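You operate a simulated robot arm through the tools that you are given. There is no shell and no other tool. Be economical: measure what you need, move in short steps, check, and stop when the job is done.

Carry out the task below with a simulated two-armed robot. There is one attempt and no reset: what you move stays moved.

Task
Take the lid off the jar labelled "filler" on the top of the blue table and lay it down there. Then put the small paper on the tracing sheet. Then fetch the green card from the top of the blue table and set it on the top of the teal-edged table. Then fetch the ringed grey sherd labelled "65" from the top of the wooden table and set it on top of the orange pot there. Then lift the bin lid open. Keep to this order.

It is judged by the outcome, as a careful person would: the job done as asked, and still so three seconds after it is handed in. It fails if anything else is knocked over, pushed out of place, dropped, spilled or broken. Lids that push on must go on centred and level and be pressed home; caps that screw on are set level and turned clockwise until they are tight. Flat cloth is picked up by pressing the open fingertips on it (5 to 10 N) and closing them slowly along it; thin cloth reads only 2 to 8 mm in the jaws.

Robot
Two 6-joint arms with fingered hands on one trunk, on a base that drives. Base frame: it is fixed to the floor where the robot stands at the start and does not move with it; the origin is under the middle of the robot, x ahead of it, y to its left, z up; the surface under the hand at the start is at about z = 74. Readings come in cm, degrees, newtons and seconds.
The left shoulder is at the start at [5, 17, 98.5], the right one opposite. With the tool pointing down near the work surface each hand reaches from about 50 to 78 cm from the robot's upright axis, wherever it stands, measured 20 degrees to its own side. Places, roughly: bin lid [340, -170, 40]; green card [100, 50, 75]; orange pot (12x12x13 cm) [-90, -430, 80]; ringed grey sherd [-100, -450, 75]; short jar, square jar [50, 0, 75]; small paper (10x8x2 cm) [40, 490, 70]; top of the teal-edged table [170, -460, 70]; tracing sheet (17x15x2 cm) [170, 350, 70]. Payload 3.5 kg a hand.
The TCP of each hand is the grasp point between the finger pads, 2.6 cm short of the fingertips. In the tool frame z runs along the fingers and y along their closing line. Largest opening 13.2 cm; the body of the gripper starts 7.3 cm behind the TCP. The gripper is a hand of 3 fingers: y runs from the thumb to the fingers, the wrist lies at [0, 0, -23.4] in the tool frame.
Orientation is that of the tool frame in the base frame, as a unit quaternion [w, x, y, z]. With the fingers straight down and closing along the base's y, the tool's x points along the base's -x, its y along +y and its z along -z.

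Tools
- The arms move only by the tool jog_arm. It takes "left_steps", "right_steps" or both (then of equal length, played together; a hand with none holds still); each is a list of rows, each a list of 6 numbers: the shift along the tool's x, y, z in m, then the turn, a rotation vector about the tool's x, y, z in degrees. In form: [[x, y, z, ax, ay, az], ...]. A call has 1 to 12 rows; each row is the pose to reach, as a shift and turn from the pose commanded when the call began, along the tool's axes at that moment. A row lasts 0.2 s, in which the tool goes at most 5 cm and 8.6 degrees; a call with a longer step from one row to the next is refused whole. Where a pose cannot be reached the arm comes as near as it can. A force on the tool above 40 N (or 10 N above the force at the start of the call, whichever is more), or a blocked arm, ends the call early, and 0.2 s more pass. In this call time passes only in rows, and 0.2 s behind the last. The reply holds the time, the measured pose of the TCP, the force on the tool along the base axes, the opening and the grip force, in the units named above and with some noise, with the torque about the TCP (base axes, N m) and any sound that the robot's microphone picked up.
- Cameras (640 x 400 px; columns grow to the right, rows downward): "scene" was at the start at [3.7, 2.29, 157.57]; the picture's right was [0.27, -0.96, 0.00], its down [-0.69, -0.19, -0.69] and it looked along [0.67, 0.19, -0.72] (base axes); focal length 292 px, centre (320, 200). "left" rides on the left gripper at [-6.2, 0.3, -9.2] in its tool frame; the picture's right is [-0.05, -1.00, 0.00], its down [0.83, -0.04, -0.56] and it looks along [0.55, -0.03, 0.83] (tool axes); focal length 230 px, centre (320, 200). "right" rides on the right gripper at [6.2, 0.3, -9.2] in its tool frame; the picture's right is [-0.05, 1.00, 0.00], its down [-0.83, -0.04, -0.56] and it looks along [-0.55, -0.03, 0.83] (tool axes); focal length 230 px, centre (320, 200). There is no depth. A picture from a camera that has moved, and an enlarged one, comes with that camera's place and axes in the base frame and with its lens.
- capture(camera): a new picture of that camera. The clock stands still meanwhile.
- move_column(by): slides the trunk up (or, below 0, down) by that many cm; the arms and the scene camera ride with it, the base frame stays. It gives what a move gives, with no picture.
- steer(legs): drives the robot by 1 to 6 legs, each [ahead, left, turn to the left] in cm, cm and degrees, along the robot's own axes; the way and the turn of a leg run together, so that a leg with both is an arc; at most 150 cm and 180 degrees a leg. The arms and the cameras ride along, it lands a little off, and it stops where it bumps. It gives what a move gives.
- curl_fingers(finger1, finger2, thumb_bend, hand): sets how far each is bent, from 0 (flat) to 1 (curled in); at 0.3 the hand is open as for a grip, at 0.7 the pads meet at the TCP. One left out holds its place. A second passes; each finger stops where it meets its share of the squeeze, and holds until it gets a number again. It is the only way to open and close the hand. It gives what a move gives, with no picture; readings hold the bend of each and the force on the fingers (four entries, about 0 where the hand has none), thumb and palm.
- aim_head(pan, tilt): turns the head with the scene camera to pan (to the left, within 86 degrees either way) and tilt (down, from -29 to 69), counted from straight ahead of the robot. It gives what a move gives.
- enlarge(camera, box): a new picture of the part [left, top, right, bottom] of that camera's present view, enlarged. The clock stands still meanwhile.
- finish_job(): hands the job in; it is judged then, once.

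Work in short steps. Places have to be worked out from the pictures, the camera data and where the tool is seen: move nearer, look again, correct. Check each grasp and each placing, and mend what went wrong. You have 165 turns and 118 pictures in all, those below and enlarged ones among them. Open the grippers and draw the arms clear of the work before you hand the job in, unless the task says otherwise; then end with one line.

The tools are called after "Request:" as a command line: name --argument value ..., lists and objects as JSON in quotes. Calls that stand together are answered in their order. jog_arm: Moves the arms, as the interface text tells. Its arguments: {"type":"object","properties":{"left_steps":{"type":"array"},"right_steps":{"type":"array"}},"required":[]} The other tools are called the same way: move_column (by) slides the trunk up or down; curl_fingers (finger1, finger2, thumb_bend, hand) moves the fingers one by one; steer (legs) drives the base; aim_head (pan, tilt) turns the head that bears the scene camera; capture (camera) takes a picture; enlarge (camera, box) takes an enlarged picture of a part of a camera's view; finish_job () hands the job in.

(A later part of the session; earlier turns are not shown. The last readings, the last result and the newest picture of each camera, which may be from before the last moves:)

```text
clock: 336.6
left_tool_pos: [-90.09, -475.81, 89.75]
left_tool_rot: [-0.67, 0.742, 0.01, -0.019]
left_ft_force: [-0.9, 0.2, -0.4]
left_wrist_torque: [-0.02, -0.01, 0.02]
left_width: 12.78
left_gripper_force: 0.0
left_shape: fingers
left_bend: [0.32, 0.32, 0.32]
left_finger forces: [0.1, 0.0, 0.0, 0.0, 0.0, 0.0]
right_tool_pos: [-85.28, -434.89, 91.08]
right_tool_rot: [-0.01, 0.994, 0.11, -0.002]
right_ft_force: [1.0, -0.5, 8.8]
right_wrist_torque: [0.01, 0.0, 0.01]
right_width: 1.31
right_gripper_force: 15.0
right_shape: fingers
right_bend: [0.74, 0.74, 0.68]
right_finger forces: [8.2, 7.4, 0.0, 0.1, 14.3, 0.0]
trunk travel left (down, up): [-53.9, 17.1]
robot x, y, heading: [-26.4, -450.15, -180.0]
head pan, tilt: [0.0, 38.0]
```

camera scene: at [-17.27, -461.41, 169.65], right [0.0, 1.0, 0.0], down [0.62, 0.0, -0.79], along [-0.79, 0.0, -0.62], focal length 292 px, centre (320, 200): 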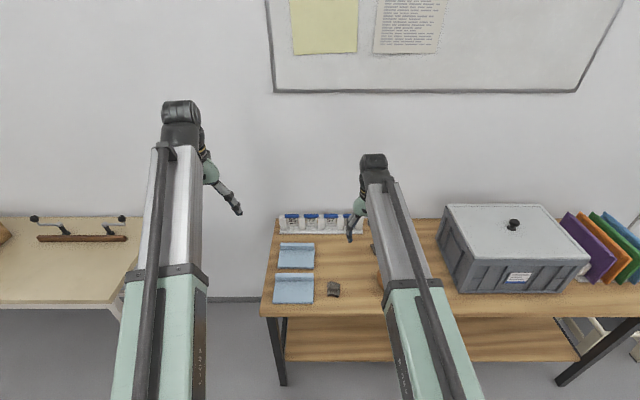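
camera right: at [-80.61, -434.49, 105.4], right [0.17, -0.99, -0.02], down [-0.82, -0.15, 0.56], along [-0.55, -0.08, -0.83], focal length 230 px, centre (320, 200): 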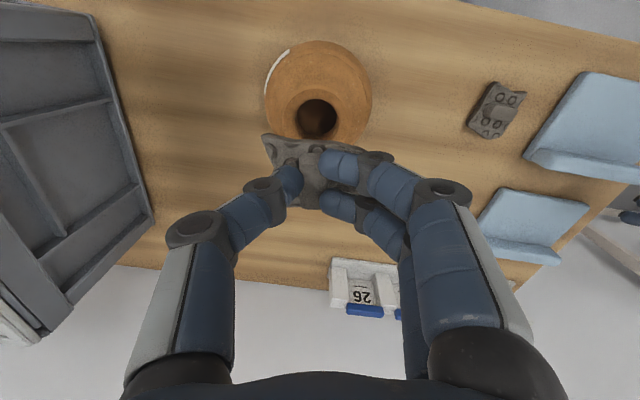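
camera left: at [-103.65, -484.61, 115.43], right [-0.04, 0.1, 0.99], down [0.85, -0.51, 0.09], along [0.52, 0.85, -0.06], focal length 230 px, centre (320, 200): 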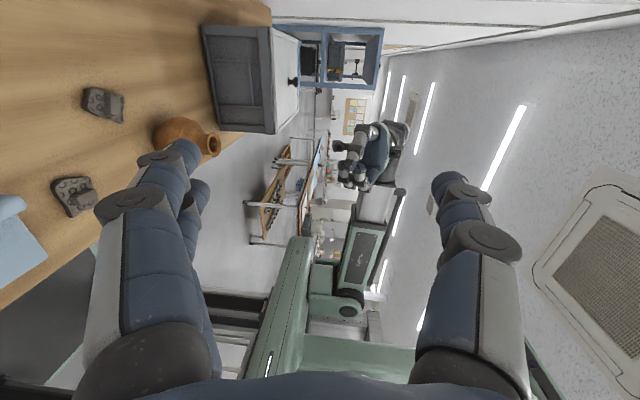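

It rests on the rim (8.8 N, almost no torque, so centred). I ease 1 mm, open slightly and look.

Request:
jog_arm --right_steps '[[0, 0, -0.001, 0, 0, 0]]'

Request:
curl_fingers --hand "right" --finger1 0.66 --finger2 0.66 --thumb_bend 0.64

Request:
capture --camera "right"

```text
clock: 337.0
left_tool_pos: [-90.16, -475.85, 89.7]
left_tool_rot: [-0.671, 0.741, 0.011, -0.019]
left_ft_force: [-0.8, -0.2, 0.6]
left_wrist_torque: [-0.02, -0.01, -0.01]
left_width: 12.79
left_gripper_force: 0.0
left_shape: fingers
left_bend: [0.32, 0.32, 0.32]
left_finger forces: [0.0, 0.0, 0.0, 0.0, 0.0, 0.0]
right_tool_pos: [-85.27, -434.92, 91.01]
right_tool_rot: [-0.01, 0.994, 0.11, -0.001]
right_ft_force: [0.2, -1.8, 8.0]
right_wrist_torque: [0.03, 0.01, 0.0]
right_width: 1.33
right_gripper_force: 15.0
right_shape: fingers
right_bend: [0.74, 0.74, 0.68]
right_finger forces: [8.1, 7.6, 0.0, 0.0, 14.4, 0.0]
trunk travel left (down, up): [-53.9, 17.1]
robot x, y, heading: [-26.59, -450.07, -180.1]
head pan, tilt: [0.0, 38.0]
```

```text
clock: 338.0
left_tool_pos: [-90.04, -475.89, 89.62]
left_tool_rot: [-0.671, 0.741, 0.01, -0.02]
left_ft_force: [0.0, -0.1, -0.2]
left_wrist_torque: [-0.05, 0.03, -0.01]
left_width: 12.78
left_gripper_force: 0.0
left_shape: fingers
left_bend: [0.32, 0.32, 0.32]
left_finger forces: [0.1, 0.0, 0.1, 0.0, 0.0, 0.1]
right_tool_pos: [-85.29, -434.9, 91.1]
right_tool_rot: [-0.01, 0.994, 0.11, -0.002]
right_ft_force: [0.7, -0.3, 17.2]
right_wrist_torque: [-0.01, -0.17, -0.02]
right_width: 1.5
right_gripper_force: 7.5
right_shape: fingers
right_bend: [0.72, 0.66, 0.64]
right_finger forces: [13.5, 0.1, 0.0, 0.0, 2.3, 0.1]
trunk travel left (down, up): [-53.9, 17.1]
robot x, y, heading: [-26.94, -450.53, -179.7]
head pan, tilt: [0.0, 38.0]
```

```text
4 pictures are left
camera right: at [-79.22, -433.91, 100.18], right [0.17, -0.99, -0.02], down [-0.82, -0.15, 0.56], along [-0.55, -0.08, -0.83], focal length 230 px, centre (320, 200)
```

right: 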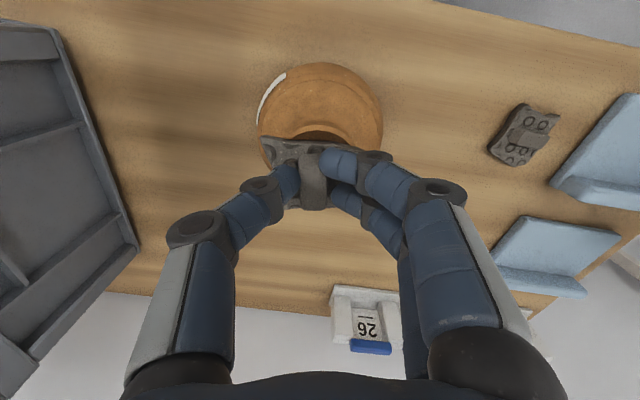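

A fingertip presses on the piece as it straightens, so I rise 5 mm before opening more.

Request:
jog_arm --right_steps '[[0, 0, -0.003, 0, 0, 0], [0, 0, -0.006, 0, 0, 0]]'

Request:
curl_fingers --hand "right" --finger1 0.62 --finger2 0.62 --thumb_bend 0.61

```text
clock: 338.6
left_tool_pos: [-90.15, -475.81, 89.51]
left_tool_rot: [-0.67, 0.742, 0.01, -0.02]
left_ft_force: [0.6, 0.5, 0.5]
left_wrist_torque: [-0.02, -0.01, 0.0]
left_width: 12.79
left_gripper_force: 0.0
left_shape: fingers
left_bend: [0.32, 0.32, 0.32]
left_finger forces: [0.1, 0.1, 0.0, 0.0, 0.1, 0.1]
right_tool_pos: [-85.29, -434.92, 91.53]
right_tool_rot: [-0.01, 0.994, 0.111, -0.001]
right_ft_force: [-0.1, 0.2, 0.2]
right_wrist_torque: [0.01, -0.01, -0.01]
right_width: 1.94
right_gripper_force: 0.1
right_shape: fingers
right_bend: [0.66, 0.66, 0.64]
right_finger forces: [0.0, 0.0, 0.0, 0.1, 0.1, 0.1]
trunk travel left (down, up): [-53.9, 17.1]
robot x, y, heading: [-26.64, -450.12, -179.8]
head pan, tilt: [0.0, 38.0]
```

```text
clock: 339.6
left_tool_pos: [-90.2, -475.78, 89.61]
left_tool_rot: [-0.671, 0.741, 0.011, -0.02]
left_ft_force: [0.1, -0.2, -0.5]
left_wrist_torque: [-0.01, 0.02, -0.03]
left_width: 12.8
left_gripper_force: 0.0
left_shape: fingers
left_bend: [0.32, 0.32, 0.32]
left_finger forces: [0.0, 0.0, 0.0, 0.0, 0.0, 0.0]
right_tool_pos: [-85.41, -434.85, 91.63]
right_tool_rot: [-0.01, 0.994, 0.11, -0.001]
right_ft_force: [0.1, 0.7, 0.0]
right_wrist_torque: [0.04, -0.03, -0.01]
right_width: 2.95
right_gripper_force: 0.0
right_shape: fingers
right_bend: [0.62, 0.62, 0.61]
right_finger forces: [0.0, 0.0, 0.0, 0.0, 0.1, 0.0]
trunk travel left (down, up): [-53.9, 17.1]
robot x, y, heading: [-26.69, -450.05, -179.5]
head pan, tilt: [0.0, 38.0]
```

Free of all contact now. I raise straight up 14 cm and check the piece on the pot.

Request:
jog_arm --right_steps '[[0, 0, -0.01, 0, 0, 0], [0, 0, -0.03, 0, 0, 0], [0, 0, -0.06, 0, 0, 0], [0, 0, -0.09, 0, 0, 0], [0, 0, -0.12, 0, 0, 0], [0, 0, -0.14, 0, 0, 0]]'

Request:
capture --camera "right"

```text
clock: 341.0
left_tool_pos: [-90.19, -475.85, 89.64]
left_tool_rot: [-0.67, 0.742, 0.011, -0.02]
left_ft_force: [-0.8, 0.6, 0.4]
left_wrist_torque: [0.01, 0.0, 0.01]
left_width: 12.79
left_gripper_force: 0.2
left_shape: fingers
left_bend: [0.32, 0.32, 0.32]
left_finger forces: [0.0, 0.1, 0.0, 0.0, 0.0, 0.0]
right_tool_pos: [-85.09, -434.99, 105.57]
right_tool_rot: [-0.01, 0.994, 0.111, -0.001]
right_ft_force: [-0.3, 0.7, 0.5]
right_wrist_torque: [-0.01, 0.0, 0.01]
right_width: 2.97
right_gripper_force: 0.0
right_shape: fingers
right_bend: [0.62, 0.62, 0.61]
right_finger forces: [0.0, 0.0, 0.0, 0.0, 0.0, 0.0]
trunk travel left (down, up): [-53.9, 17.1]
robot x, y, heading: [-26.33, -450.48, -180.0]
head pan, tilt: [0.0, 38.0]
```

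```text
3 pictures are left
camera right: at [-79.17, -434.13, 114.79], right [0.17, -0.99, -0.02], down [-0.82, -0.15, 0.56], along [-0.55, -0.08, -0.83], focal length 230 px, centre (320, 200)
```

right: 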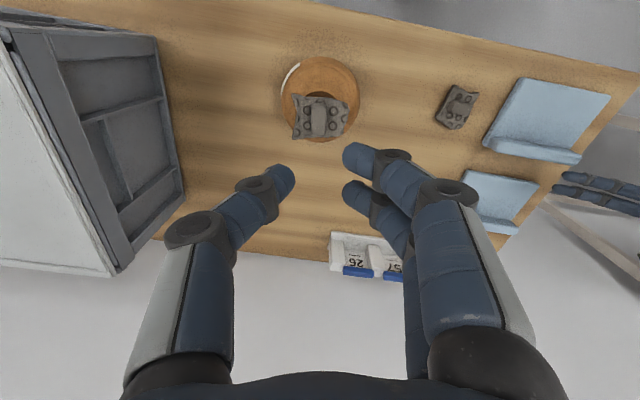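

The "65" piece sits squarely on the orange pot. Now the bin near (330,-155): I first bring the left hand back to pointing down, then drive back out through the gap and turn round in the aisle.

Request:
jog_arm --left_steps '[[0, -0.03, 0, -8, 0, 0], [0, -0.06, 0, -16, 0, 0], [0, -0.09, 0, -24, 0, 0], [0, -0.12, 0, -32, 0, 0], [0, -0.15, 0, -40, 0, 0], [0, -0.18, 0, -48, 0, 0], [0, -0.2, 0, -56, 0, 0], [0, -0.2, 0, -64, 0, 0], [0, -0.2, 0, -72, 0, 0], [0, -0.2, 0, -80, 0, 0], [0, -0.2, 0, -85, 0, 0]]'

Request:
move_column --by 10

Request:
steer --legs '[[-34, 0, 0], [0, -75, 0], [0, -68, 0], [-100, 0, 0], [-88, 0, 0]]'

```text
clock: 343.4
left_tool_pos: [-90.07, -473.8, 109.61]
left_tool_rot: [0.008, 1.0, 0.021, -0.007]
left_ft_force: [0.3, 0.2, 0.2]
left_wrist_torque: [-0.03, 0.01, -0.01]
left_width: 12.77
left_gripper_force: 0.0
left_shape: fingers
left_bend: [0.32, 0.32, 0.32]
left_finger forces: [0.0, 0.1, 0.0, 0.0, 0.0, 0.0]
right_tool_pos: [-85.26, -435.05, 105.56]
right_tool_rot: [-0.01, 0.994, 0.11, -0.001]
right_ft_force: [0.7, -0.8, 0.2]
right_wrist_torque: [0.02, 0.05, 0.01]
right_width: 2.94
right_gripper_force: 0.1
right_shape: fingers
right_bend: [0.62, 0.62, 0.61]
right_finger forces: [0.0, 0.1, 0.0, 0.1, 0.0, 0.0]
trunk travel left (down, up): [-53.9, 17.1]
robot x, y, heading: [-26.82, -450.29, -180.0]
head pan, tilt: [0.0, 38.0]
```

```text
clock: 344.7
left_tool_pos: [-89.9, -473.91, 119.44]
left_tool_rot: [0.007, 1.0, 0.021, -0.007]
left_ft_force: [-0.2, 0.5, -0.2]
left_wrist_torque: [-0.03, 0.0, 0.03]
left_width: 12.81
left_gripper_force: 0.0
left_shape: fingers
left_bend: [0.32, 0.32, 0.32]
left_finger forces: [0.0, 0.0, 0.0, 0.0, 0.0, 0.0]
right_tool_pos: [-85.31, -435.1, 115.46]
right_tool_rot: [-0.011, 0.994, 0.11, -0.001]
right_ft_force: [-0.3, 0.5, -0.1]
right_wrist_torque: [-0.05, 0.04, -0.01]
right_width: 2.96
right_gripper_force: 0.1
right_shape: fingers
right_bend: [0.62, 0.62, 0.61]
right_finger forces: [0.0, 0.0, 0.1, 0.0, 0.0, 0.1]
trunk travel left (down, up): [-63.9, 7.1]
robot x, y, heading: [-26.74, -450.41, -180.0]
head pan, tilt: [0.0, 38.0]
```

```text
clock: 363.0
left_tool_pos: [129.95, -327.12, 119.54]
left_tool_rot: [0.007, 1.0, 0.029, -0.006]
left_ft_force: [0.0, 0.5, -0.4]
left_wrist_torque: [0.02, 0.0, 0.0]
left_width: 12.81
left_gripper_force: 0.1
left_shape: fingers
left_bend: [0.32, 0.32, 0.32]
left_finger forces: [0.0, 0.0, 0.1, 0.0, 0.0, 0.1]
right_tool_pos: [134.18, -288.38, 115.57]
right_tool_rot: [-0.01, 0.993, 0.117, -0.001]
right_ft_force: [-0.6, 0.0, 0.0]
right_wrist_torque: [0.04, -0.01, 0.02]
right_width: 2.95
right_gripper_force: 0.0
right_shape: fingers
right_bend: [0.62, 0.62, 0.61]
right_finger forces: [0.0, 0.0, 0.1, 0.1, 0.0, 0.0]
trunk travel left (down, up): [-63.9, 7.1]
robot x, y, heading: [192.99, -302.58, -179.1]
head pan, tilt: [0.0, 38.0]
```

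Request:
steer --legs '[[10, 0, 0], [0, 0, -90], [0, 0, -91], [0, 85, 0], [30, 80, 0]]'

Request:
aim_head --pan -8 --tilt 48

```text
clock: 380.1
left_tool_pos: [274.81, -112.91, 119.46]
left_tool_rot: [0.007, -0.026, 1.0, 0.006]
left_ft_force: [-0.7, -0.1, 0.6]
left_wrist_torque: [0.01, 0.03, 0.05]
left_width: 12.83
left_gripper_force: 0.1
left_shape: fingers
left_bend: [0.32, 0.32, 0.32]
left_finger forces: [0.1, 0.0, 0.0, 0.0, 0.0, 0.0]
right_tool_pos: [270.36, -151.77, 115.52]
right_tool_rot: [0.001, -0.115, 0.993, -0.01]
right_ft_force: [0.1, 0.2, -0.3]
right_wrist_torque: [-0.01, -0.03, -0.01]
right_width: 2.96
right_gripper_force: 0.1
right_shape: fingers
right_bend: [0.62, 0.62, 0.61]
right_finger forces: [0.0, 0.0, 0.0, 0.1, 0.0, 0.0]
trunk travel left (down, up): [-63.9, 7.1]
robot x, y, heading: [211.59, -137.19, 0.5]
head pan, tilt: [0.0, 38.0]
```

```text
clock: 380.8
left_tool_pos: [274.81, -112.99, 119.54]
left_tool_rot: [0.007, -0.025, 1.0, 0.007]
left_ft_force: [0.4, 0.1, -0.2]
left_wrist_torque: [-0.03, 0.03, 0.0]
left_width: 12.78
left_gripper_force: 0.1
left_shape: fingers
left_bend: [0.32, 0.32, 0.32]
left_finger forces: [0.1, 0.1, 0.1, 0.0, 0.0, 0.0]
right_tool_pos: [270.42, -151.91, 115.48]
right_tool_rot: [0.0, -0.115, 0.993, -0.01]
right_ft_force: [-0.1, 0.6, 0.4]
right_wrist_torque: [0.01, -0.01, 0.04]
right_width: 2.96
right_gripper_force: 0.0
right_shape: fingers
right_bend: [0.62, 0.62, 0.61]
right_finger forces: [0.0, 0.0, 0.0, 0.0, 0.0, 0.1]
trunk travel left (down, up): [-63.9, 7.1]
robot x, y, heading: [211.47, -137.17, 0.5]
head pan, tilt: [-8.0, 48.0]
```

I zoom on the bin's expected place, between the arms.

Request:
enlarge --camera "scene" --box '[245, 120, 405, 250]'

```text
3.08 times, centred on (325, 185) of scene
camera zoom: at [215.43, -138.08, 161.21], right [-0.13, -0.99, 0.0], down [-0.74, 0.1, -0.67], along [0.66, -0.09, -0.74], focal length 898 px, centre (305, 246)
```

zoom: 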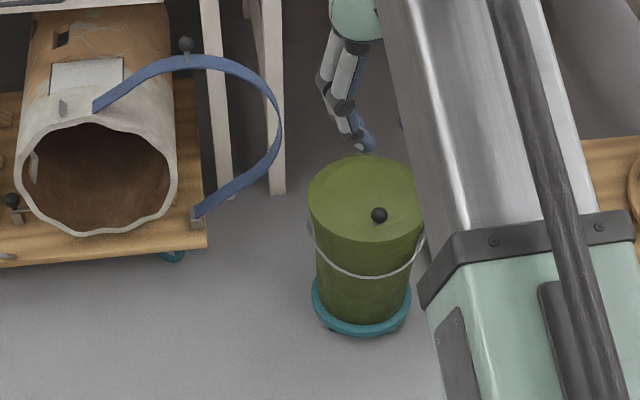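

The bin's green lid is centred at about (334,-166,40), with a knob on the robot's side at (327.4,-167) and so a hinge at the far edge. I draw the left arm aside, drive in front of the bin and set the right hand over the knob.

Request:
jog_arm --left_steps '[[0.02, 0.03, 0, 0, 0, 0], [0.04, 0.06, 0, 0, 0, 0], [0.06, 0.09, 0, 0, 0, 0], [0.08, 0.12, 0, 0, 0, 0], [0.1, 0.15, 0, 0, 0, 0], [0.12, 0.18, 0, 0, 0, 0]]' --right_steps '[[0, 0, 0, 0, 0, 6], [0, 0, 0, 0, 0, 13], [0, 0, 0, 0, 0, 13], [0, 0, 0, 0, 0, 13], [0, 0, 0, 0, 0, 13], [0, 0, 0, 0, 0, 13]]'

Request:
curl_fingers --hand "right" --finger1 0.45 --finger2 0.45 --thumb_bend 0.45

Request:
steer --legs '[[59, -14.5, -0.5]]'

```text
clock: 382.2
left_tool_pos: [262.58, -95.12, 118.04]
left_tool_rot: [0.01, -0.024, 1.0, 0.008]
left_ft_force: [0.3, -0.4, 0.0]
left_wrist_torque: [-0.01, 0.03, 0.0]
left_width: 12.8
left_gripper_force: 0.0
left_shape: fingers
left_bend: [0.32, 0.32, 0.32]
left_finger forces: [0.1, 0.0, 0.0, 0.1, 0.0, 0.1]
left hand out of reach, approached as far as the arm can: row 3, 4, 5, 6
right_tool_pos: [270.39, -151.86, 115.58]
right_tool_rot: [0.003, -0.001, 1.0, -0.009]
right_ft_force: [-0.5, -0.9, -0.6]
right_wrist_torque: [-0.04, -0.01, 0.0]
right_width: 2.97
right_gripper_force: 0.2
right_shape: fingers
right_bend: [0.62, 0.62, 0.61]
right_finger forces: [0.0, 0.1, 0.0, 0.0, 0.1, 0.1]
trunk travel left (down, up): [-63.9, 7.1]
robot x, y, heading: [211.51, -137.32, 0.4]
head pan, tilt: [-8.0, 48.0]
```

```text
clock: 383.2
left_tool_pos: [262.68, -95.06, 118.12]
left_tool_rot: [0.01, -0.025, 1.0, 0.01]
left_ft_force: [0.5, 0.5, -0.7]
left_wrist_torque: [0.01, 0.03, -0.04]
left_width: 12.81
left_gripper_force: 0.1
left_shape: fingers
left_bend: [0.32, 0.32, 0.32]
left_finger forces: [0.1, 0.0, 0.0, 0.0, 0.1, 0.0]
right_tool_pos: [270.45, -151.85, 115.56]
right_tool_rot: [0.003, -0.001, 1.0, -0.01]
right_ft_force: [0.5, -0.1, 1.1]
right_wrist_torque: [-0.01, 0.05, 0.04]
right_width: 8.41
right_gripper_force: 0.0
right_shape: fingers
right_bend: [0.45, 0.45, 0.45]
right_finger forces: [0.1, 0.1, 0.1, 0.0, 0.0, 0.1]
trunk travel left (down, up): [-63.9, 7.1]
robot x, y, heading: [211.42, -137.03, 0.5]
head pan, tilt: [-8.0, 48.0]
```

```text
clock: 386.6
left_tool_pos: [322.25, -110.28, 118.12]
left_tool_rot: [0.011, -0.018, 1.0, 0.009]
left_ft_force: [0.4, -0.4, 0.1]
left_wrist_torque: [0.01, 0.03, -0.02]
left_width: 12.79
left_gripper_force: 0.1
left_shape: fingers
left_bend: [0.32, 0.32, 0.32]
left_finger forces: [0.0, 0.0, 0.0, 0.0, 0.0, 0.0]
right_tool_pos: [329.19, -166.91, 115.59]
right_tool_rot: [0.001, 0.007, 1.0, -0.009]
right_ft_force: [0.3, 0.0, -0.3]
right_wrist_torque: [-0.02, 0.01, 0.01]
right_width: 8.43
right_gripper_force: 0.1
right_shape: fingers
right_bend: [0.45, 0.45, 0.45]
right_finger forces: [0.0, 0.1, 0.0, 0.0, 0.1, 0.0]
trunk travel left (down, up): [-63.9, 7.1]
robot x, y, heading: [270.42, -151.46, -0.4]
head pan, tilt: [-8.0, 48.0]
```

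The right hand is about over the knob. I lower the trunk 50 cm and take one picture to refine.

Request:
move_column --by -50

Request:
capture --camera "right"

```text
refused: -50 is not a number from -40 to 40
```

```text
1 pictures are left
camera right: at [322.95, -166.27, 124.7], right [0.07, 1.0, -0.02], down [0.83, -0.04, 0.56], along [0.56, -0.05, -0.83], focal length 230 px, centre (320, 200)
```

right: 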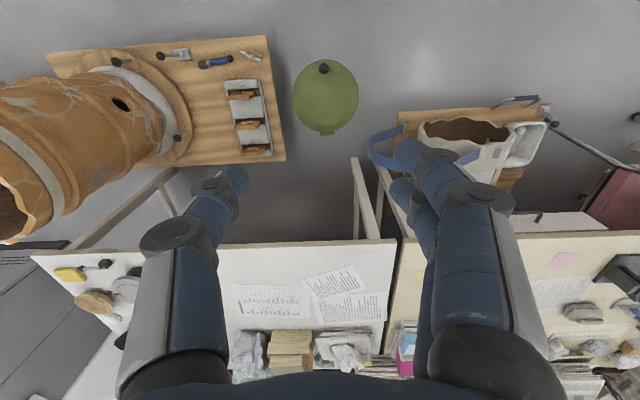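

Triangulating both views: knob at (329.2,-167.4,40.4), hinge tab at the far edge near x≈349.5, z≈37.5. Pinching the ball knob along y lets it pivot while the lid swings up, so I move 8 cm closer for reach and lower over the knob.

Request:
steer --legs '[[8, 0, 0.4]]'

Request:
jog_arm --right_steps '[[0.03, 0, 0, 0, 0, 0], [0.06, 0, 0, 0, 0, 0], [0.08, 0, 0, 0, 0, 0]]'

Request:
move_column --by -40

```text
clock: 387.6
left_tool_pos: [330.07, -109.84, 117.96]
left_tool_rot: [0.009, -0.022, 1.0, 0.009]
left_ft_force: [0.3, -0.1, -0.2]
left_wrist_torque: [-0.03, 0.01, 0.0]
left_width: 12.8
left_gripper_force: 0.1
left_shape: fingers
left_bend: [0.32, 0.32, 0.32]
left_finger forces: [0.0, 0.0, 0.0, 0.1, 0.0, 0.1]
right_tool_pos: [337.4, -166.53, 115.49]
right_tool_rot: [0.002, 0.003, 1.0, -0.01]
right_ft_force: [0.1, 0.7, -0.3]
right_wrist_torque: [0.02, 0.02, -0.05]
right_width: 8.4
right_gripper_force: 0.0
right_shape: fingers
right_bend: [0.45, 0.45, 0.45]
right_finger forces: [0.0, 0.1, 0.1, 0.0, 0.0, 0.0]
trunk travel left (down, up): [-63.9, 7.1]
robot x, y, heading: [278.76, -151.19, 0.3]
head pan, tilt: [-8.0, 48.0]
```

```text
clock: 388.4
left_tool_pos: [329.89, -109.74, 118.07]
left_tool_rot: [0.011, -0.022, 1.0, 0.008]
left_ft_force: [-0.4, 1.0, -0.6]
left_wrist_torque: [-0.03, -0.01, 0.0]
left_width: 12.78
left_gripper_force: 0.1
left_shape: fingers
left_bend: [0.32, 0.32, 0.32]
left_finger forces: [0.0, 0.0, 0.1, 0.0, 0.0, 0.0]
right_tool_pos: [329.87, -166.53, 114.21]
right_tool_rot: [0.004, 0.002, 1.0, -0.009]
right_ft_force: [-0.4, -0.6, -0.8]
right_wrist_torque: [-0.01, 0.01, -0.03]
right_width: 8.39
right_gripper_force: 0.1
right_shape: fingers
right_bend: [0.45, 0.45, 0.45]
right_finger forces: [0.0, 0.1, 0.0, 0.0, 0.1, 0.1]
right hand out of reach, approached as far as the arm can: row 2, 3
trunk travel left (down, up): [-63.9, 7.1]
robot x, y, heading: [278.5, -151.22, 0.2]
head pan, tilt: [-8.0, 48.0]
```

```text
clock: 392.3
left_tool_pos: [329.96, -109.7, 78.12]
left_tool_rot: [0.011, -0.022, 1.0, 0.008]
left_ft_force: [0.1, 0.4, 0.6]
left_wrist_torque: [-0.01, -0.03, 0.05]
left_width: 12.78
left_gripper_force: 0.1
left_shape: fingers
left_bend: [0.32, 0.32, 0.32]
left_finger forces: [0.1, 0.0, 0.0, 0.0, 0.1, 0.1]
right_tool_pos: [329.86, -166.35, 74.18]
right_tool_rot: [0.005, 0.002, 1.0, -0.01]
right_ft_force: [-0.1, 0.3, -1.2]
right_wrist_torque: [0.02, 0.0, -0.02]
right_width: 8.4
right_gripper_force: 0.0
right_shape: fingers
right_bend: [0.45, 0.45, 0.45]
right_finger forces: [0.0, 0.0, 0.0, 0.0, 0.1, 0.0]
trunk travel left (down, up): [-23.9, 47.1]
robot x, y, heading: [279.09, -151.44, 0.1]
head pan, tilt: [-8.0, 48.0]
```

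Request:
move_column --by -20

Request:
jog_arm --right_steps '[[0.003, -0.005, 0.03, 0, 0, 0], [0.006, -0.01, 0.06, 0, 0, 0], [0.006, -0.01, 0.09, 0, 0, 0], [0.006, -0.01, 0.11, 0, 0, 0]]'

```text
clock: 394.4
left_tool_pos: [329.78, -109.71, 58.15]
left_tool_rot: [0.011, -0.022, 1.0, 0.008]
left_ft_force: [-0.5, -0.1, -0.3]
left_wrist_torque: [0.0, 0.03, -0.01]
left_width: 12.78
left_gripper_force: 0.0
left_shape: fingers
left_bend: [0.32, 0.32, 0.32]
left_finger forces: [0.0, 0.1, 0.1, 0.0, 0.0, 0.0]
right_tool_pos: [329.86, -166.51, 54.26]
right_tool_rot: [0.005, 0.002, 1.0, -0.01]
right_ft_force: [0.4, -0.7, -0.1]
right_wrist_torque: [0.0, 0.01, 0.04]
right_width: 8.4
right_gripper_force: 0.0
right_shape: fingers
right_bend: [0.45, 0.45, 0.45]
right_finger forces: [0.0, 0.0, 0.1, 0.0, 0.0, 0.0]
trunk travel left (down, up): [-3.9, 67.1]
robot x, y, heading: [278.58, -151.32, 0.0]
head pan, tilt: [-8.0, 48.0]
```

```text
clock: 395.4
left_tool_pos: [329.81, -109.7, 58.09]
left_tool_rot: [0.011, -0.021, 1.0, 0.008]
left_ft_force: [-0.3, -0.3, -0.1]
left_wrist_torque: [0.0, -0.02, 0.02]
left_width: 12.78
left_gripper_force: 0.1
left_shape: fingers
left_bend: [0.32, 0.32, 0.32]
left_finger forces: [0.0, 0.0, 0.1, 0.0, 0.0, 0.1]
right_tool_pos: [329.43, -167.49, 43.07]
right_tool_rot: [0.004, 0.003, 1.0, -0.01]
right_ft_force: [-0.2, -0.6, 0.5]
right_wrist_torque: [0.01, -0.04, -0.02]
right_width: 8.4
right_gripper_force: 0.0
right_shape: fingers
right_bend: [0.45, 0.45, 0.45]
right_finger forces: [0.0, 0.0, 0.0, 0.0, 0.0, 0.0]
trunk travel left (down, up): [-3.9, 67.1]
robot x, y, heading: [278.72, -151.16, 0.2]
head pan, tilt: [-8.0, 48.0]
```

I lower another 1.5 cm, feeling for the lid, then close on the knob.

Request:
jog_arm --right_steps '[[0, 0, 0.005, 0, 0, 0], [0, 0, 0.01, 0, 0, 0], [0, 0, 0.015, 0, 0, 0]]'

Request:
curl_fingers --hand "right" --finger1 0.68 --finger2 0.68 --thumb_bend 0.68

```text
clock: 396.2
left_tool_pos: [329.89, -109.77, 58.06]
left_tool_rot: [0.01, -0.022, 1.0, 0.008]
left_ft_force: [-0.1, -0.2, -0.5]
left_wrist_torque: [0.02, -0.01, 0.02]
left_width: 12.83
left_gripper_force: 0.1
left_shape: fingers
left_bend: [0.32, 0.32, 0.32]
left_finger forces: [0.0, 0.0, 0.1, 0.0, 0.0, 0.0]
right_tool_pos: [329.44, -167.58, 41.63]
right_tool_rot: [0.004, 0.002, 1.0, -0.009]
right_ft_force: [0.5, 0.9, -0.3]
right_wrist_torque: [0.0, -0.01, 0.01]
right_width: 8.39
right_gripper_force: 0.0
right_shape: fingers
right_bend: [0.45, 0.45, 0.45]
right_finger forces: [0.0, 0.0, 0.1, 0.1, 0.0, 0.1]
trunk travel left (down, up): [-3.9, 67.1]
robot x, y, heading: [279.1, -151.11, -0.1]
head pan, tilt: [-8.0, 48.0]
```

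```text
clock: 397.2
left_tool_pos: [329.94, -109.81, 57.97]
left_tool_rot: [0.01, -0.021, 1.0, 0.009]
left_ft_force: [-0.7, 0.7, 0.1]
left_wrist_torque: [0.0, -0.02, 0.01]
left_width: 12.78
left_gripper_force: 0.0
left_shape: fingers
left_bend: [0.32, 0.32, 0.32]
left_finger forces: [0.0, 0.1, 0.0, 0.0, 0.1, 0.0]
right_tool_pos: [329.44, -167.4, 41.59]
right_tool_rot: [0.004, 0.002, 1.0, -0.01]
right_ft_force: [0.9, 3.8, -1.4]
right_wrist_torque: [0.07, -0.04, -0.01]
right_width: 2.17
right_gripper_force: 4.5
right_shape: fingers
right_bend: [0.63, 0.64, 0.67]
right_finger forces: [3.3, 2.7, 0.0, 0.1, 3.1, 0.0]
trunk travel left (down, up): [-3.9, 67.1]
robot x, y, heading: [278.06, -151.13, 0.1]
head pan, tilt: [-8.0, 48.0]
```

The knob is gripped evenly. I firm up and start the lid's arc: the first 30°, tilting the hand along with it.

Request:
curl_fingers --hand "right" --finger1 0.76 --finger2 0.76 --thumb_bend 0.75

Request:
jog_arm --right_steps '[[-0.003, 0, -0.0176, 0, 5, 0], [-0.008, 0, -0.0348, 0, 10, 0], [-0.0144, 0, -0.0515, 0, 15, 0], [-0.022, 0, -0.0677, 0, 20, 0], [-0.031, 0, -0.083, 0, 25, 0], [-0.042, 0, -0.0976, 0, 30, 0]]'

```text
clock: 398.2
left_tool_pos: [329.78, -109.83, 58.05]
left_tool_rot: [0.01, -0.022, 1.0, 0.009]
left_ft_force: [0.0, -0.7, -0.3]
left_wrist_torque: [-0.02, -0.01, -0.01]
left_width: 12.77
left_gripper_force: 0.1
left_shape: fingers
left_bend: [0.32, 0.32, 0.32]
left_finger forces: [0.0, 0.0, 0.1, 0.0, 0.0, 0.0]
right_tool_pos: [329.36, -167.46, 41.56]
right_tool_rot: [0.005, 0.001, 1.0, -0.01]
right_ft_force: [9.3, 7.7, -3.9]
right_wrist_torque: [0.04, -0.15, -0.06]
right_width: 1.38
right_gripper_force: 16.0
right_shape: fingers
right_bend: [0.72, 0.72, 0.69]
right_finger forces: [8.5, 12.1, 0.0, 0.0, 10.5, 0.0]
trunk travel left (down, up): [-3.9, 67.1]
robot x, y, heading: [278.3, -151.15, 0.2]
head pan, tilt: [-8.0, 48.0]
```

```text
clock: 399.2
left_tool_pos: [329.81, -109.71, 58.11]
left_tool_rot: [0.01, -0.021, 1.0, 0.008]
left_ft_force: [-0.6, -0.7, 0.6]
left_wrist_torque: [-0.01, 0.0, -0.03]
left_width: 12.77
left_gripper_force: 0.1
left_shape: fingers
left_bend: [0.32, 0.32, 0.32]
left_finger forces: [0.0, 0.0, 0.1, 0.1, 0.1, 0.0]
right_tool_pos: [331.37, -167.69, 42.38]
right_tool_rot: [-0.148, 0.003, 0.989, -0.008]
right_ft_force: [-14.4, 1.5, 3.9]
right_wrist_torque: [0.11, 0.11, 0.06]
right_width: 0.33
right_gripper_force: 18.8
right_shape: fingers
right_bend: [0.73, 0.73, 0.72]
right_finger forces: [18.9, 9.8, 0.1, 0.0, 8.9, 0.0]
right hand out of reach, approached as far as the arm can: row 3, 4
trunk travel left (down, up): [-3.9, 67.1]
robot x, y, heading: [278.24, -151.01, 0.2]
head pan, tilt: [-8.0, 48.0]
stopped in row 4 (right hand): the force on the tool passed its limit at 61 N (the readings are from after the stop); the commanded pose is now the measured one
```

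The arm could not follow the tilt and the knob slipped out. I open, level the hand again over the knob, and will lift with the trunk instead, without tilting.

Request:
curl_fingers --hand "right" --finger1 0.45 --finger2 0.45 --thumb_bend 0.45

Request:
move_column --by 3

Request:
jog_arm --right_steps '[[0, 0, 0, 0, -8, 0], [0, 0, 0, 0, -16, 0], [0, 0, 0, 0, -17.5, 0]]'

```text
clock: 400.2
left_tool_pos: [329.81, -109.81, 58.14]
left_tool_rot: [0.011, -0.022, 1.0, 0.008]
left_ft_force: [0.1, -0.3, 0.9]
left_wrist_torque: [-0.02, -0.02, 0.02]
left_width: 12.79
left_gripper_force: 0.0
left_shape: fingers
left_bend: [0.32, 0.32, 0.32]
left_finger forces: [0.0, 0.1, 0.0, 0.0, 0.1, 0.0]
right_tool_pos: [331.5, -167.44, 42.38]
right_tool_rot: [-0.146, 0.004, 0.989, -0.01]
right_ft_force: [0.1, -0.3, -0.1]
right_wrist_torque: [0.0, 0.01, 0.01]
right_width: 8.41
right_gripper_force: 0.0
right_shape: fingers
right_bend: [0.45, 0.45, 0.45]
right_finger forces: [0.0, 0.0, 0.1, 0.1, 0.0, 0.1]
trunk travel left (down, up): [-3.9, 67.1]
robot x, y, heading: [278.4, -150.99, 0.2]
head pan, tilt: [-8.0, 48.0]
```

```text
clock: 400.9
left_tool_pos: [329.89, -109.81, 61.04]
left_tool_rot: [0.011, -0.021, 1.0, 0.008]
left_ft_force: [-0.5, 0.0, -0.5]
left_wrist_torque: [0.02, 0.0, 0.01]
left_width: 12.78
left_gripper_force: 0.0
left_shape: fingers
left_bend: [0.32, 0.32, 0.32]
left_finger forces: [0.0, 0.0, 0.0, 0.0, 0.1, 0.0]
right_tool_pos: [331.57, -167.51, 45.28]
right_tool_rot: [-0.146, 0.003, 0.989, -0.009]
right_ft_force: [-0.5, -0.1, 0.1]
right_wrist_torque: [0.01, -0.03, 0.0]
right_width: 8.4
right_gripper_force: 0.1
right_shape: fingers
right_bend: [0.45, 0.45, 0.45]
right_finger forces: [0.1, 0.0, 0.0, 0.0, 0.0, 0.0]
trunk travel left (down, up): [-6.9, 64.1]
robot x, y, heading: [278.53, -151.31, 0.3]
head pan, tilt: [-8.0, 48.0]
```

```text
clock: 401.7
left_tool_pos: [329.85, -109.74, 61.09]
left_tool_rot: [0.01, -0.021, 1.0, 0.008]
left_ft_force: [0.3, 0.2, 0.1]
left_wrist_torque: [-0.01, -0.04, -0.01]
left_width: 12.79
left_gripper_force: 0.0
left_shape: fingers
left_bend: [0.32, 0.32, 0.32]
left_finger forces: [0.1, 0.0, 0.0, 0.0, 0.0, 0.0]
right_tool_pos: [331.56, -167.64, 45.41]
right_tool_rot: [0.007, 0.002, 1.0, -0.01]
right_ft_force: [-0.2, -0.6, 1.1]
right_wrist_torque: [-0.02, 0.03, 0.01]
right_width: 8.41
right_gripper_force: 0.1
right_shape: fingers
right_bend: [0.45, 0.45, 0.45]
right_finger forces: [0.0, 0.0, 0.1, 0.1, 0.1, 0.0]
trunk travel left (down, up): [-6.9, 64.1]
robot x, y, heading: [278.32, -151.25, 0.2]
head pan, tilt: [-8.0, 48.0]
```

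I return over the knob, 8 mm nearer the robot this time (the squeeze had pushed the hand outward), and close with moderate force.

Request:
jog_arm --right_steps '[[0.015, 0.001, 0, 0, 0, 0], [0.029, 0.002, 0.01, 0, 0, 0], [0.029, 0.002, 0.025, 0, 0, 0], [0.029, 0.002, 0.039, 0, 0, 0]]'

Request:
curl_fingers --hand "right" --finger1 0.7 --finger2 0.7 --thumb_bend 0.68

```text
clock: 402.7
left_tool_pos: [329.76, -109.83, 61.14]
left_tool_rot: [0.01, -0.021, 1.0, 0.008]
left_ft_force: [-0.6, 0.5, 0.1]
left_wrist_torque: [0.02, 0.02, 0.01]
left_width: 12.82
left_gripper_force: 0.2
left_shape: fingers
left_bend: [0.32, 0.32, 0.32]
left_finger forces: [0.0, 0.1, 0.1, 0.0, 0.1, 0.0]
right_tool_pos: [328.72, -167.41, 41.3]
right_tool_rot: [0.006, 0.002, 1.0, -0.011]
right_ft_force: [0.3, 0.2, 0.3]
right_wrist_torque: [0.0, 0.02, -0.01]
right_width: 8.41
right_gripper_force: 0.1
right_shape: fingers
right_bend: [0.45, 0.45, 0.45]
right_finger forces: [0.1, 0.0, 0.0, 0.2, 0.0, 0.0]
trunk travel left (down, up): [-6.9, 64.1]
robot x, y, heading: [278.64, -151.05, 0.1]
head pan, tilt: [-8.0, 48.0]
```

```text
clock: 403.7
left_tool_pos: [329.8, -109.76, 61.05]
left_tool_rot: [0.01, -0.021, 1.0, 0.009]
left_ft_force: [-0.2, -0.3, 0.1]
left_wrist_torque: [0.03, -0.02, 0.0]
left_width: 12.77
left_gripper_force: 0.1
left_shape: fingers
left_bend: [0.32, 0.32, 0.32]
left_finger forces: [0.0, 0.0, 0.0, 0.1, 0.0, 0.0]
right_tool_pos: [328.76, -167.48, 41.34]
right_tool_rot: [0.005, 0.002, 1.0, -0.01]
right_ft_force: [1.7, 4.6, -2.0]
right_wrist_torque: [0.01, -0.02, 0.02]
right_width: 1.37
right_gripper_force: 4.2
right_shape: fingers
right_bend: [0.68, 0.64, 0.67]
right_finger forces: [1.4, 4.8, 0.0, 0.1, 2.4, 0.1]
trunk travel left (down, up): [-6.9, 64.1]
robot x, y, heading: [278.71, -151.07, 0.2]
head pan, tilt: [-8.0, 48.0]
```

Slightly off toward the second finger; I open a touch, shift 5 mm and close again.

Request:
curl_fingers --hand "right" --finger1 0.55 --finger2 0.55 --thumb_bend 0.55

Request:
jog_arm --right_steps '[[-0.004, 0.003, 0.001, 0, 0, 0]]'

Request:
curl_fingers --hand "right" --finger1 0.71 --finger2 0.71 --thumb_bend 0.71

```text
clock: 404.7
left_tool_pos: [329.78, -109.79, 61.07]
left_tool_rot: [0.01, -0.021, 1.0, 0.008]
left_ft_force: [0.6, -0.2, -0.2]
left_wrist_torque: [-0.02, 0.02, 0.03]
left_width: 12.79
left_gripper_force: 0.2
left_shape: fingers
left_bend: [0.32, 0.32, 0.32]
left_finger forces: [0.1, 0.0, 0.0, 0.0, 0.1, 0.0]
right_tool_pos: [328.7, -167.53, 41.28]
right_tool_rot: [0.006, 0.002, 1.0, -0.009]
right_ft_force: [0.0, 0.0, 0.3]
right_wrist_torque: [0.02, -0.01, 0.01]
right_width: 5.05
right_gripper_force: 0.1
right_shape: fingers
right_bend: [0.55, 0.55, 0.55]
right_finger forces: [0.0, 0.0, 0.0, 0.0, 0.1, 0.0]
trunk travel left (down, up): [-6.9, 64.1]
robot x, y, heading: [278.35, -151.12, 0.0]
head pan, tilt: [-8.0, 48.0]
```

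```text
clock: 405.1
left_tool_pos: [329.79, -109.76, 61.0]
left_tool_rot: [0.01, -0.022, 1.0, 0.009]
left_ft_force: [0.3, 0.8, 0.5]
left_wrist_torque: [0.03, 0.04, 0.02]
left_width: 12.81
left_gripper_force: 0.1
left_shape: fingers
left_bend: [0.32, 0.32, 0.32]
left_finger forces: [0.0, 0.1, 0.0, 0.1, 0.0, 0.0]
right_tool_pos: [329.19, -167.05, 41.3]
right_tool_rot: [0.006, 0.002, 1.0, -0.01]
right_ft_force: [-0.6, -0.2, 0.3]
right_wrist_torque: [0.0, 0.02, 0.0]
right_width: 5.03
right_gripper_force: 0.1
right_shape: fingers
right_bend: [0.55, 0.55, 0.55]
right_finger forces: [0.1, 0.0, 0.0, 0.0, 0.0, 0.0]
trunk travel left (down, up): [-6.9, 64.1]
robot x, y, heading: [278.53, -151.37, 0.3]
head pan, tilt: [-8.0, 48.0]
```

```text
clock: 406.1
left_tool_pos: [329.85, -109.82, 61.16]
left_tool_rot: [0.011, -0.021, 1.0, 0.009]
left_ft_force: [0.7, -1.1, -0.3]
left_wrist_torque: [0.01, 0.0, -0.01]
left_width: 12.79
left_gripper_force: 0.1
left_shape: fingers
left_bend: [0.32, 0.32, 0.32]
left_finger forces: [0.0, 0.0, 0.1, 0.0, 0.0, 0.0]
right_tool_pos: [329.15, -167.24, 41.3]
right_tool_rot: [0.006, 0.003, 1.0, -0.009]
right_ft_force: [1.2, -4.4, -2.1]
right_wrist_torque: [-0.04, -0.01, 0.0]
right_width: 1.58
right_gripper_force: 7.3
right_shape: fingers
right_bend: [0.69, 0.68, 0.67]
right_finger forces: [2.3, 3.3, 0.0, 0.0, 9.2, 0.0]
trunk travel left (down, up): [-6.9, 64.1]
robot x, y, heading: [278.55, -151.58, 0.2]
head pan, tilt: [-8.0, 48.0]
```

A balanced hold below the ball's middle. I lift 3 cm with the trunk and check that the knob comes along.

Request:
move_column --by 3

```text
clock: 406.9
left_tool_pos: [329.74, -109.75, 63.93]
left_tool_rot: [0.011, -0.021, 1.0, 0.008]
left_ft_force: [-0.5, -1.0, -1.0]
left_wrist_torque: [0.02, -0.01, 0.02]
left_width: 12.8
left_gripper_force: 0.0
left_shape: fingers
left_bend: [0.32, 0.32, 0.32]
left_finger forces: [0.0, 0.1, 0.0, 0.1, 0.1, 0.1]
right_tool_pos: [329.0, -167.19, 44.23]
right_tool_rot: [0.006, 0.003, 1.0, -0.009]
right_ft_force: [-1.0, 0.4, -1.0]
right_wrist_torque: [0.06, 0.04, 0.03]
right_width: 0.56
right_gripper_force: 2.4
right_shape: fingers
right_bend: [0.71, 0.7, 0.69]
right_finger forces: [0.1, 2.4, 0.0, 0.1, 2.6, 0.0]
trunk travel left (down, up): [-9.9, 61.1]
robot x, y, heading: [278.42, -151.54, -0.0]
head pan, tilt: [-8.0, 48.0]
```

It slipped off, so the grip was too shallow. I open, go down to feel the lid surface, and grip deeper.

Request:
curl_fingers --hand "right" --finger1 0.5 --finger2 0.5 --thumb_bend 0.5

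Request:
move_column --by -3

Request:
jog_arm --right_steps '[[0, 0, 0.004, 0, 0, 0], [0, 0, 0.008, 0, 0, 0], [0, 0, 0.012, 0, 0, 0]]'

```text
clock: 407.9
left_tool_pos: [329.85, -109.92, 64.06]
left_tool_rot: [0.01, -0.021, 1.0, 0.007]
left_ft_force: [-0.5, 0.7, 0.4]
left_wrist_torque: [-0.01, 0.02, -0.02]
left_width: 12.81
left_gripper_force: 0.1
left_shape: fingers
left_bend: [0.32, 0.32, 0.32]
left_finger forces: [0.0, 0.1, 0.0, 0.0, 0.0, 0.0]
right_tool_pos: [329.24, -167.23, 44.29]
right_tool_rot: [0.006, 0.002, 1.0, -0.01]
right_ft_force: [-0.1, -0.2, -0.2]
right_wrist_torque: [-0.01, -0.02, 0.0]
right_width: 6.69
right_gripper_force: 0.0
right_shape: fingers
right_bend: [0.5, 0.5, 0.5]
right_finger forces: [0.0, 0.0, 0.0, 0.1, 0.0, 0.1]
trunk travel left (down, up): [-9.9, 61.1]
robot x, y, heading: [278.33, -151.56, 0.2]
head pan, tilt: [-8.0, 48.0]
```

```text
clock: 408.6
left_tool_pos: [329.9, -109.92, 61.17]
left_tool_rot: [0.011, -0.021, 1.0, 0.008]
left_ft_force: [0.4, 0.7, -0.2]
left_wrist_torque: [0.03, 0.02, 0.03]
left_width: 12.77
left_gripper_force: 0.1
left_shape: fingers
left_bend: [0.32, 0.32, 0.32]
left_finger forces: [0.0, 0.0, 0.0, 0.0, 0.0, 0.0]
right_tool_pos: [329.05, -167.25, 41.24]
right_tool_rot: [0.006, 0.002, 1.0, -0.009]
right_ft_force: [-0.9, 0.6, -1.0]
right_wrist_torque: [0.03, 0.01, 0.0]
right_width: 6.72
right_gripper_force: 0.1
right_shape: fingers
right_bend: [0.5, 0.5, 0.5]
right_finger forces: [0.0, 0.0, 0.0, 0.1, 0.0, 0.1]
trunk travel left (down, up): [-6.9, 64.1]
robot x, y, heading: [278.69, -151.26, 0.1]
head pan, tilt: [-8.0, 48.0]
```

```text
clock: 409.4
left_tool_pos: [329.83, -109.85, 61.0]
left_tool_rot: [0.01, -0.021, 1.0, 0.008]
left_ft_force: [-0.1, 0.1, -0.3]
left_wrist_torque: [0.03, 0.0, 0.02]
left_width: 12.79
left_gripper_force: 0.0
left_shape: fingers
left_bend: [0.32, 0.32, 0.32]
left_finger forces: [0.0, 0.0, 0.0, 0.0, 0.0, 0.0]
right_tool_pos: [329.08, -167.08, 39.96]
right_tool_rot: [0.006, 0.002, 1.0, -0.009]
right_ft_force: [0.1, -1.4, -0.2]
right_wrist_torque: [0.03, -0.01, 0.0]
right_width: 6.71
right_gripper_force: 0.1
right_shape: fingers
right_bend: [0.5, 0.5, 0.5]
right_finger forces: [0.0, 0.0, 0.0, 0.0, 0.0, 0.0]
trunk travel left (down, up): [-6.9, 64.1]
robot x, y, heading: [278.43, -151.23, 0.1]
head pan, tilt: [-8.0, 48.0]
```

No lid contact yet at z=40; I keep going down.

Request:
jog_arm --right_steps '[[0, 0, 0.003, 0, 0, 0], [0, 0, 0.006, 0, 0, 0], [0, 0, 0.009, 0, 0, 0], [0, 0, 0.012, 0, 0, 0]]'

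```text
clock: 410.4
left_tool_pos: [329.81, -109.83, 61.3]
left_tool_rot: [0.011, -0.022, 1.0, 0.008]
left_ft_force: [-0.1, -0.2, -0.9]
left_wrist_torque: [0.0, -0.01, 0.05]
left_width: 12.8
left_gripper_force: 0.0
left_shape: fingers
left_bend: [0.32, 0.32, 0.32]
left_finger forces: [0.0, 0.1, 0.0, 0.0, 0.1, 0.0]
right_tool_pos: [329.22, -167.2, 39.08]
right_tool_rot: [0.008, 0.002, 1.0, -0.009]
right_ft_force: [-4.1, -0.8, 36.9]
right_wrist_torque: [1.54, 0.15, 0.12]
right_width: 6.76
right_gripper_force: 18.0
right_shape: fingers
right_bend: [0.54, 0.53, 0.5]
right_finger forces: [20.4, 16.3, 0.0, 0.1, 0.0, 0.0]
trunk travel left (down, up): [-6.9, 64.1]
robot x, y, heading: [278.4, -151.27, 0.4]
head pan, tilt: [-8.0, 48.0]
```

The lid surface is felt at TCP z≈39.2. I rise 7 mm and close; the pads are now well below the ball's middle.

Request:
jog_arm --right_steps '[[0, 0.001, -0.008, 0, 0, 0]]'

Request:
curl_fingers --hand "right" --finger1 0.7 --finger2 0.7 --thumb_bend 0.7

```text
clock: 410.8
left_tool_pos: [329.83, -109.8, 60.97]
left_tool_rot: [0.011, -0.02, 1.0, 0.007]
left_ft_force: [0.2, -1.0, 0.2]
left_wrist_torque: [0.02, 0.02, -0.01]
left_width: 12.82
left_gripper_force: 0.0
left_shape: fingers
left_bend: [0.32, 0.32, 0.32]
left_finger forces: [0.1, 0.0, 0.0, 0.1, 0.0, 0.1]
right_tool_pos: [329.14, -167.15, 39.46]
right_tool_rot: [0.006, 0.003, 1.0, -0.011]
right_ft_force: [0.6, 0.5, -0.2]
right_wrist_torque: [0.01, 0.01, 0.01]
right_width: 6.78
right_gripper_force: 0.1
right_shape: fingers
right_bend: [0.5, 0.5, 0.5]
right_finger forces: [0.0, 0.1, 0.0, 0.0, 0.0, 0.0]
trunk travel left (down, up): [-6.9, 64.1]
robot x, y, heading: [278.82, -151.52, 0.3]
head pan, tilt: [-8.0, 48.0]
```

```text
clock: 411.8
left_tool_pos: [329.82, -109.82, 61.03]
left_tool_rot: [0.01, -0.02, 1.0, 0.008]
left_ft_force: [0.1, -0.3, 0.5]
left_wrist_torque: [0.01, -0.01, -0.01]
left_width: 12.78
left_gripper_force: 0.0
left_shape: fingers
left_bend: [0.32, 0.32, 0.32]
left_finger forces: [0.0, 0.0, 0.0, 0.0, 0.0, 0.0]
right_tool_pos: [329.02, -167.11, 39.74]
right_tool_rot: [0.007, 0.002, 1.0, -0.009]
right_ft_force: [0.1, -0.2, -1.5]
right_wrist_torque: [0.01, -0.01, 0.0]
right_width: 0.84
right_gripper_force: 2.3
right_shape: fingers
right_bend: [0.7, 0.67, 0.69]
right_finger forces: [0.0, 2.0, 0.1, 0.0, 3.3, 0.1]
trunk travel left (down, up): [-6.9, 64.1]
robot x, y, heading: [278.38, -151.06, 0.2]
head pan, tilt: [-8.0, 48.0]
```

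The fingers have closed around the thin stem beneath the ball, which is a good hook. I tighten and lift 4 cm with the trunk.

Request:
curl_fingers --hand "right" --finger1 0.78 --finger2 0.78 --thumb_bend 0.78

Request:
move_column --by 4

```text
clock: 412.8
left_tool_pos: [329.86, -109.79, 61.03]
left_tool_rot: [0.011, -0.022, 1.0, 0.007]
left_ft_force: [0.1, -1.2, -0.4]
left_wrist_torque: [0.0, 0.0, -0.01]
left_width: 12.79
left_gripper_force: 0.0
left_shape: fingers
left_bend: [0.32, 0.32, 0.32]
left_finger forces: [0.0, 0.0, 0.1, 0.0, 0.0, 0.0]
right_tool_pos: [329.15, -167.23, 39.63]
right_tool_rot: [0.006, 0.002, 1.0, -0.009]
right_ft_force: [0.7, 2.4, -1.8]
right_wrist_torque: [0.21, -0.01, 0.12]
right_width: 0.0
right_gripper_force: 7.8
right_shape: fingers
right_bend: [0.77, 0.74, 0.74]
right_finger forces: [0.0, 10.1, 0.0, 0.0, 6.0, 0.0]
trunk travel left (down, up): [-6.9, 64.1]
robot x, y, heading: [278.53, -151.12, 0.0]
head pan, tilt: [-8.0, 48.0]
```

```text
clock: 413.6
left_tool_pos: [329.82, -109.83, 65.05]
left_tool_rot: [0.01, -0.021, 1.0, 0.008]
left_ft_force: [0.0, 0.2, 0.5]
left_wrist_torque: [0.01, 0.0, 0.04]
left_width: 12.77
left_gripper_force: 0.1
left_shape: fingers
left_bend: [0.32, 0.32, 0.32]
left_finger forces: [0.0, 0.0, 0.0, 0.0, 0.1, 0.1]
right_tool_pos: [329.01, -167.18, 43.77]
right_tool_rot: [0.006, 0.002, 1.0, -0.01]
right_ft_force: [-1.2, -0.2, -0.6]
right_wrist_torque: [0.01, 0.02, 0.0]
right_width: 0.0
right_gripper_force: 0.0
right_shape: fingers
right_bend: [0.77, 0.76, 0.74]
right_finger forces: [0.0, 0.0, 0.1, 0.0, 0.1, 0.0]
trunk travel left (down, up): [-10.9, 60.1]
robot x, y, heading: [278.43, -151.15, 0.0]
head pan, tilt: [-8.0, 48.0]
```

Not held: the knob lies a little further from the robot than the hand's centre. I reopen, go to x≈329.7 at z≈41 and grip firmly there.

Request:
curl_fingers --hand "right" --finger1 0.5 --finger2 0.5 --thumb_bend 0.5

Request:
jog_arm --right_steps '[[-0.006, 0, 0.014, 0, 0, 0], [-0.006, 0, 0.028, 0, 0, 0]]'

Request:
curl_fingers --hand "right" --finger1 0.7 --finger2 0.7 --thumb_bend 0.69

```text
clock: 414.6
left_tool_pos: [329.86, -109.68, 65.09]
left_tool_rot: [0.01, -0.021, 1.0, 0.008]
left_ft_force: [-1.1, 0.2, -0.7]
left_wrist_torque: [-0.01, -0.03, -0.02]
left_width: 12.81
left_gripper_force: 0.1
left_shape: fingers
left_bend: [0.32, 0.32, 0.32]
left_finger forces: [0.0, 0.0, 0.0, 0.0, 0.0, 0.0]
right_tool_pos: [329.1, -167.22, 43.6]
right_tool_rot: [0.006, 0.002, 1.0, -0.01]
right_ft_force: [0.6, 0.8, 0.1]
right_wrist_torque: [0.0, 0.01, 0.02]
right_width: 6.72
right_gripper_force: 0.0
right_shape: fingers
right_bend: [0.5, 0.5, 0.5]
right_finger forces: [0.0, 0.1, 0.1, 0.0, 0.0, 0.0]
trunk travel left (down, up): [-10.9, 60.1]
robot x, y, heading: [278.27, -151.38, 0.1]
head pan, tilt: [-8.0, 48.0]
```

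```text
clock: 415.2
left_tool_pos: [329.8, -109.86, 64.95]
left_tool_rot: [0.01, -0.021, 1.0, 0.009]
left_ft_force: [-0.2, 0.0, 0.2]
left_wrist_torque: [-0.02, 0.04, -0.01]
left_width: 12.8
left_gripper_force: 0.0
left_shape: fingers
left_bend: [0.32, 0.32, 0.32]
left_finger forces: [0.0, 0.0, 0.0, 0.0, 0.0, 0.1]
right_tool_pos: [329.82, -167.22, 40.93]
right_tool_rot: [0.006, 0.002, 1.0, -0.009]
right_ft_force: [0.0, 0.0, -0.5]
right_wrist_torque: [0.01, -0.02, -0.01]
right_width: 6.74
right_gripper_force: 0.1
right_shape: fingers
right_bend: [0.5, 0.5, 0.5]
right_finger forces: [0.0, 0.0, 0.1, 0.1, 0.1, 0.0]
trunk travel left (down, up): [-10.9, 60.1]
robot x, y, heading: [278.55, -151.43, 0.1]
head pan, tilt: [-8.0, 48.0]
```

```text
clock: 416.2
left_tool_pos: [329.84, -109.83, 65.01]
left_tool_rot: [0.011, -0.021, 1.0, 0.008]
left_ft_force: [-1.0, 0.1, -0.4]
left_wrist_torque: [0.04, 0.02, 0.02]
left_width: 12.8
left_gripper_force: 0.1
left_shape: fingers
left_bend: [0.32, 0.32, 0.32]
left_finger forces: [0.0, 0.0, 0.0, 0.1, 0.1, 0.1]
right_tool_pos: [329.8, -167.12, 40.85]
right_tool_rot: [0.007, 0.002, 1.0, -0.01]
right_ft_force: [1.3, -3.6, -1.0]
right_wrist_torque: [-0.03, -0.05, 0.01]
right_width: 1.55
right_gripper_force: 3.8
right_shape: fingers
right_bend: [0.67, 0.69, 0.67]
right_finger forces: [2.1, 0.3, 0.0, 0.0, 5.1, 0.2]
trunk travel left (down, up): [-10.9, 60.1]
robot x, y, heading: [278.33, -151.4, 0.1]
head pan, tilt: [-8.0, 48.0]
```

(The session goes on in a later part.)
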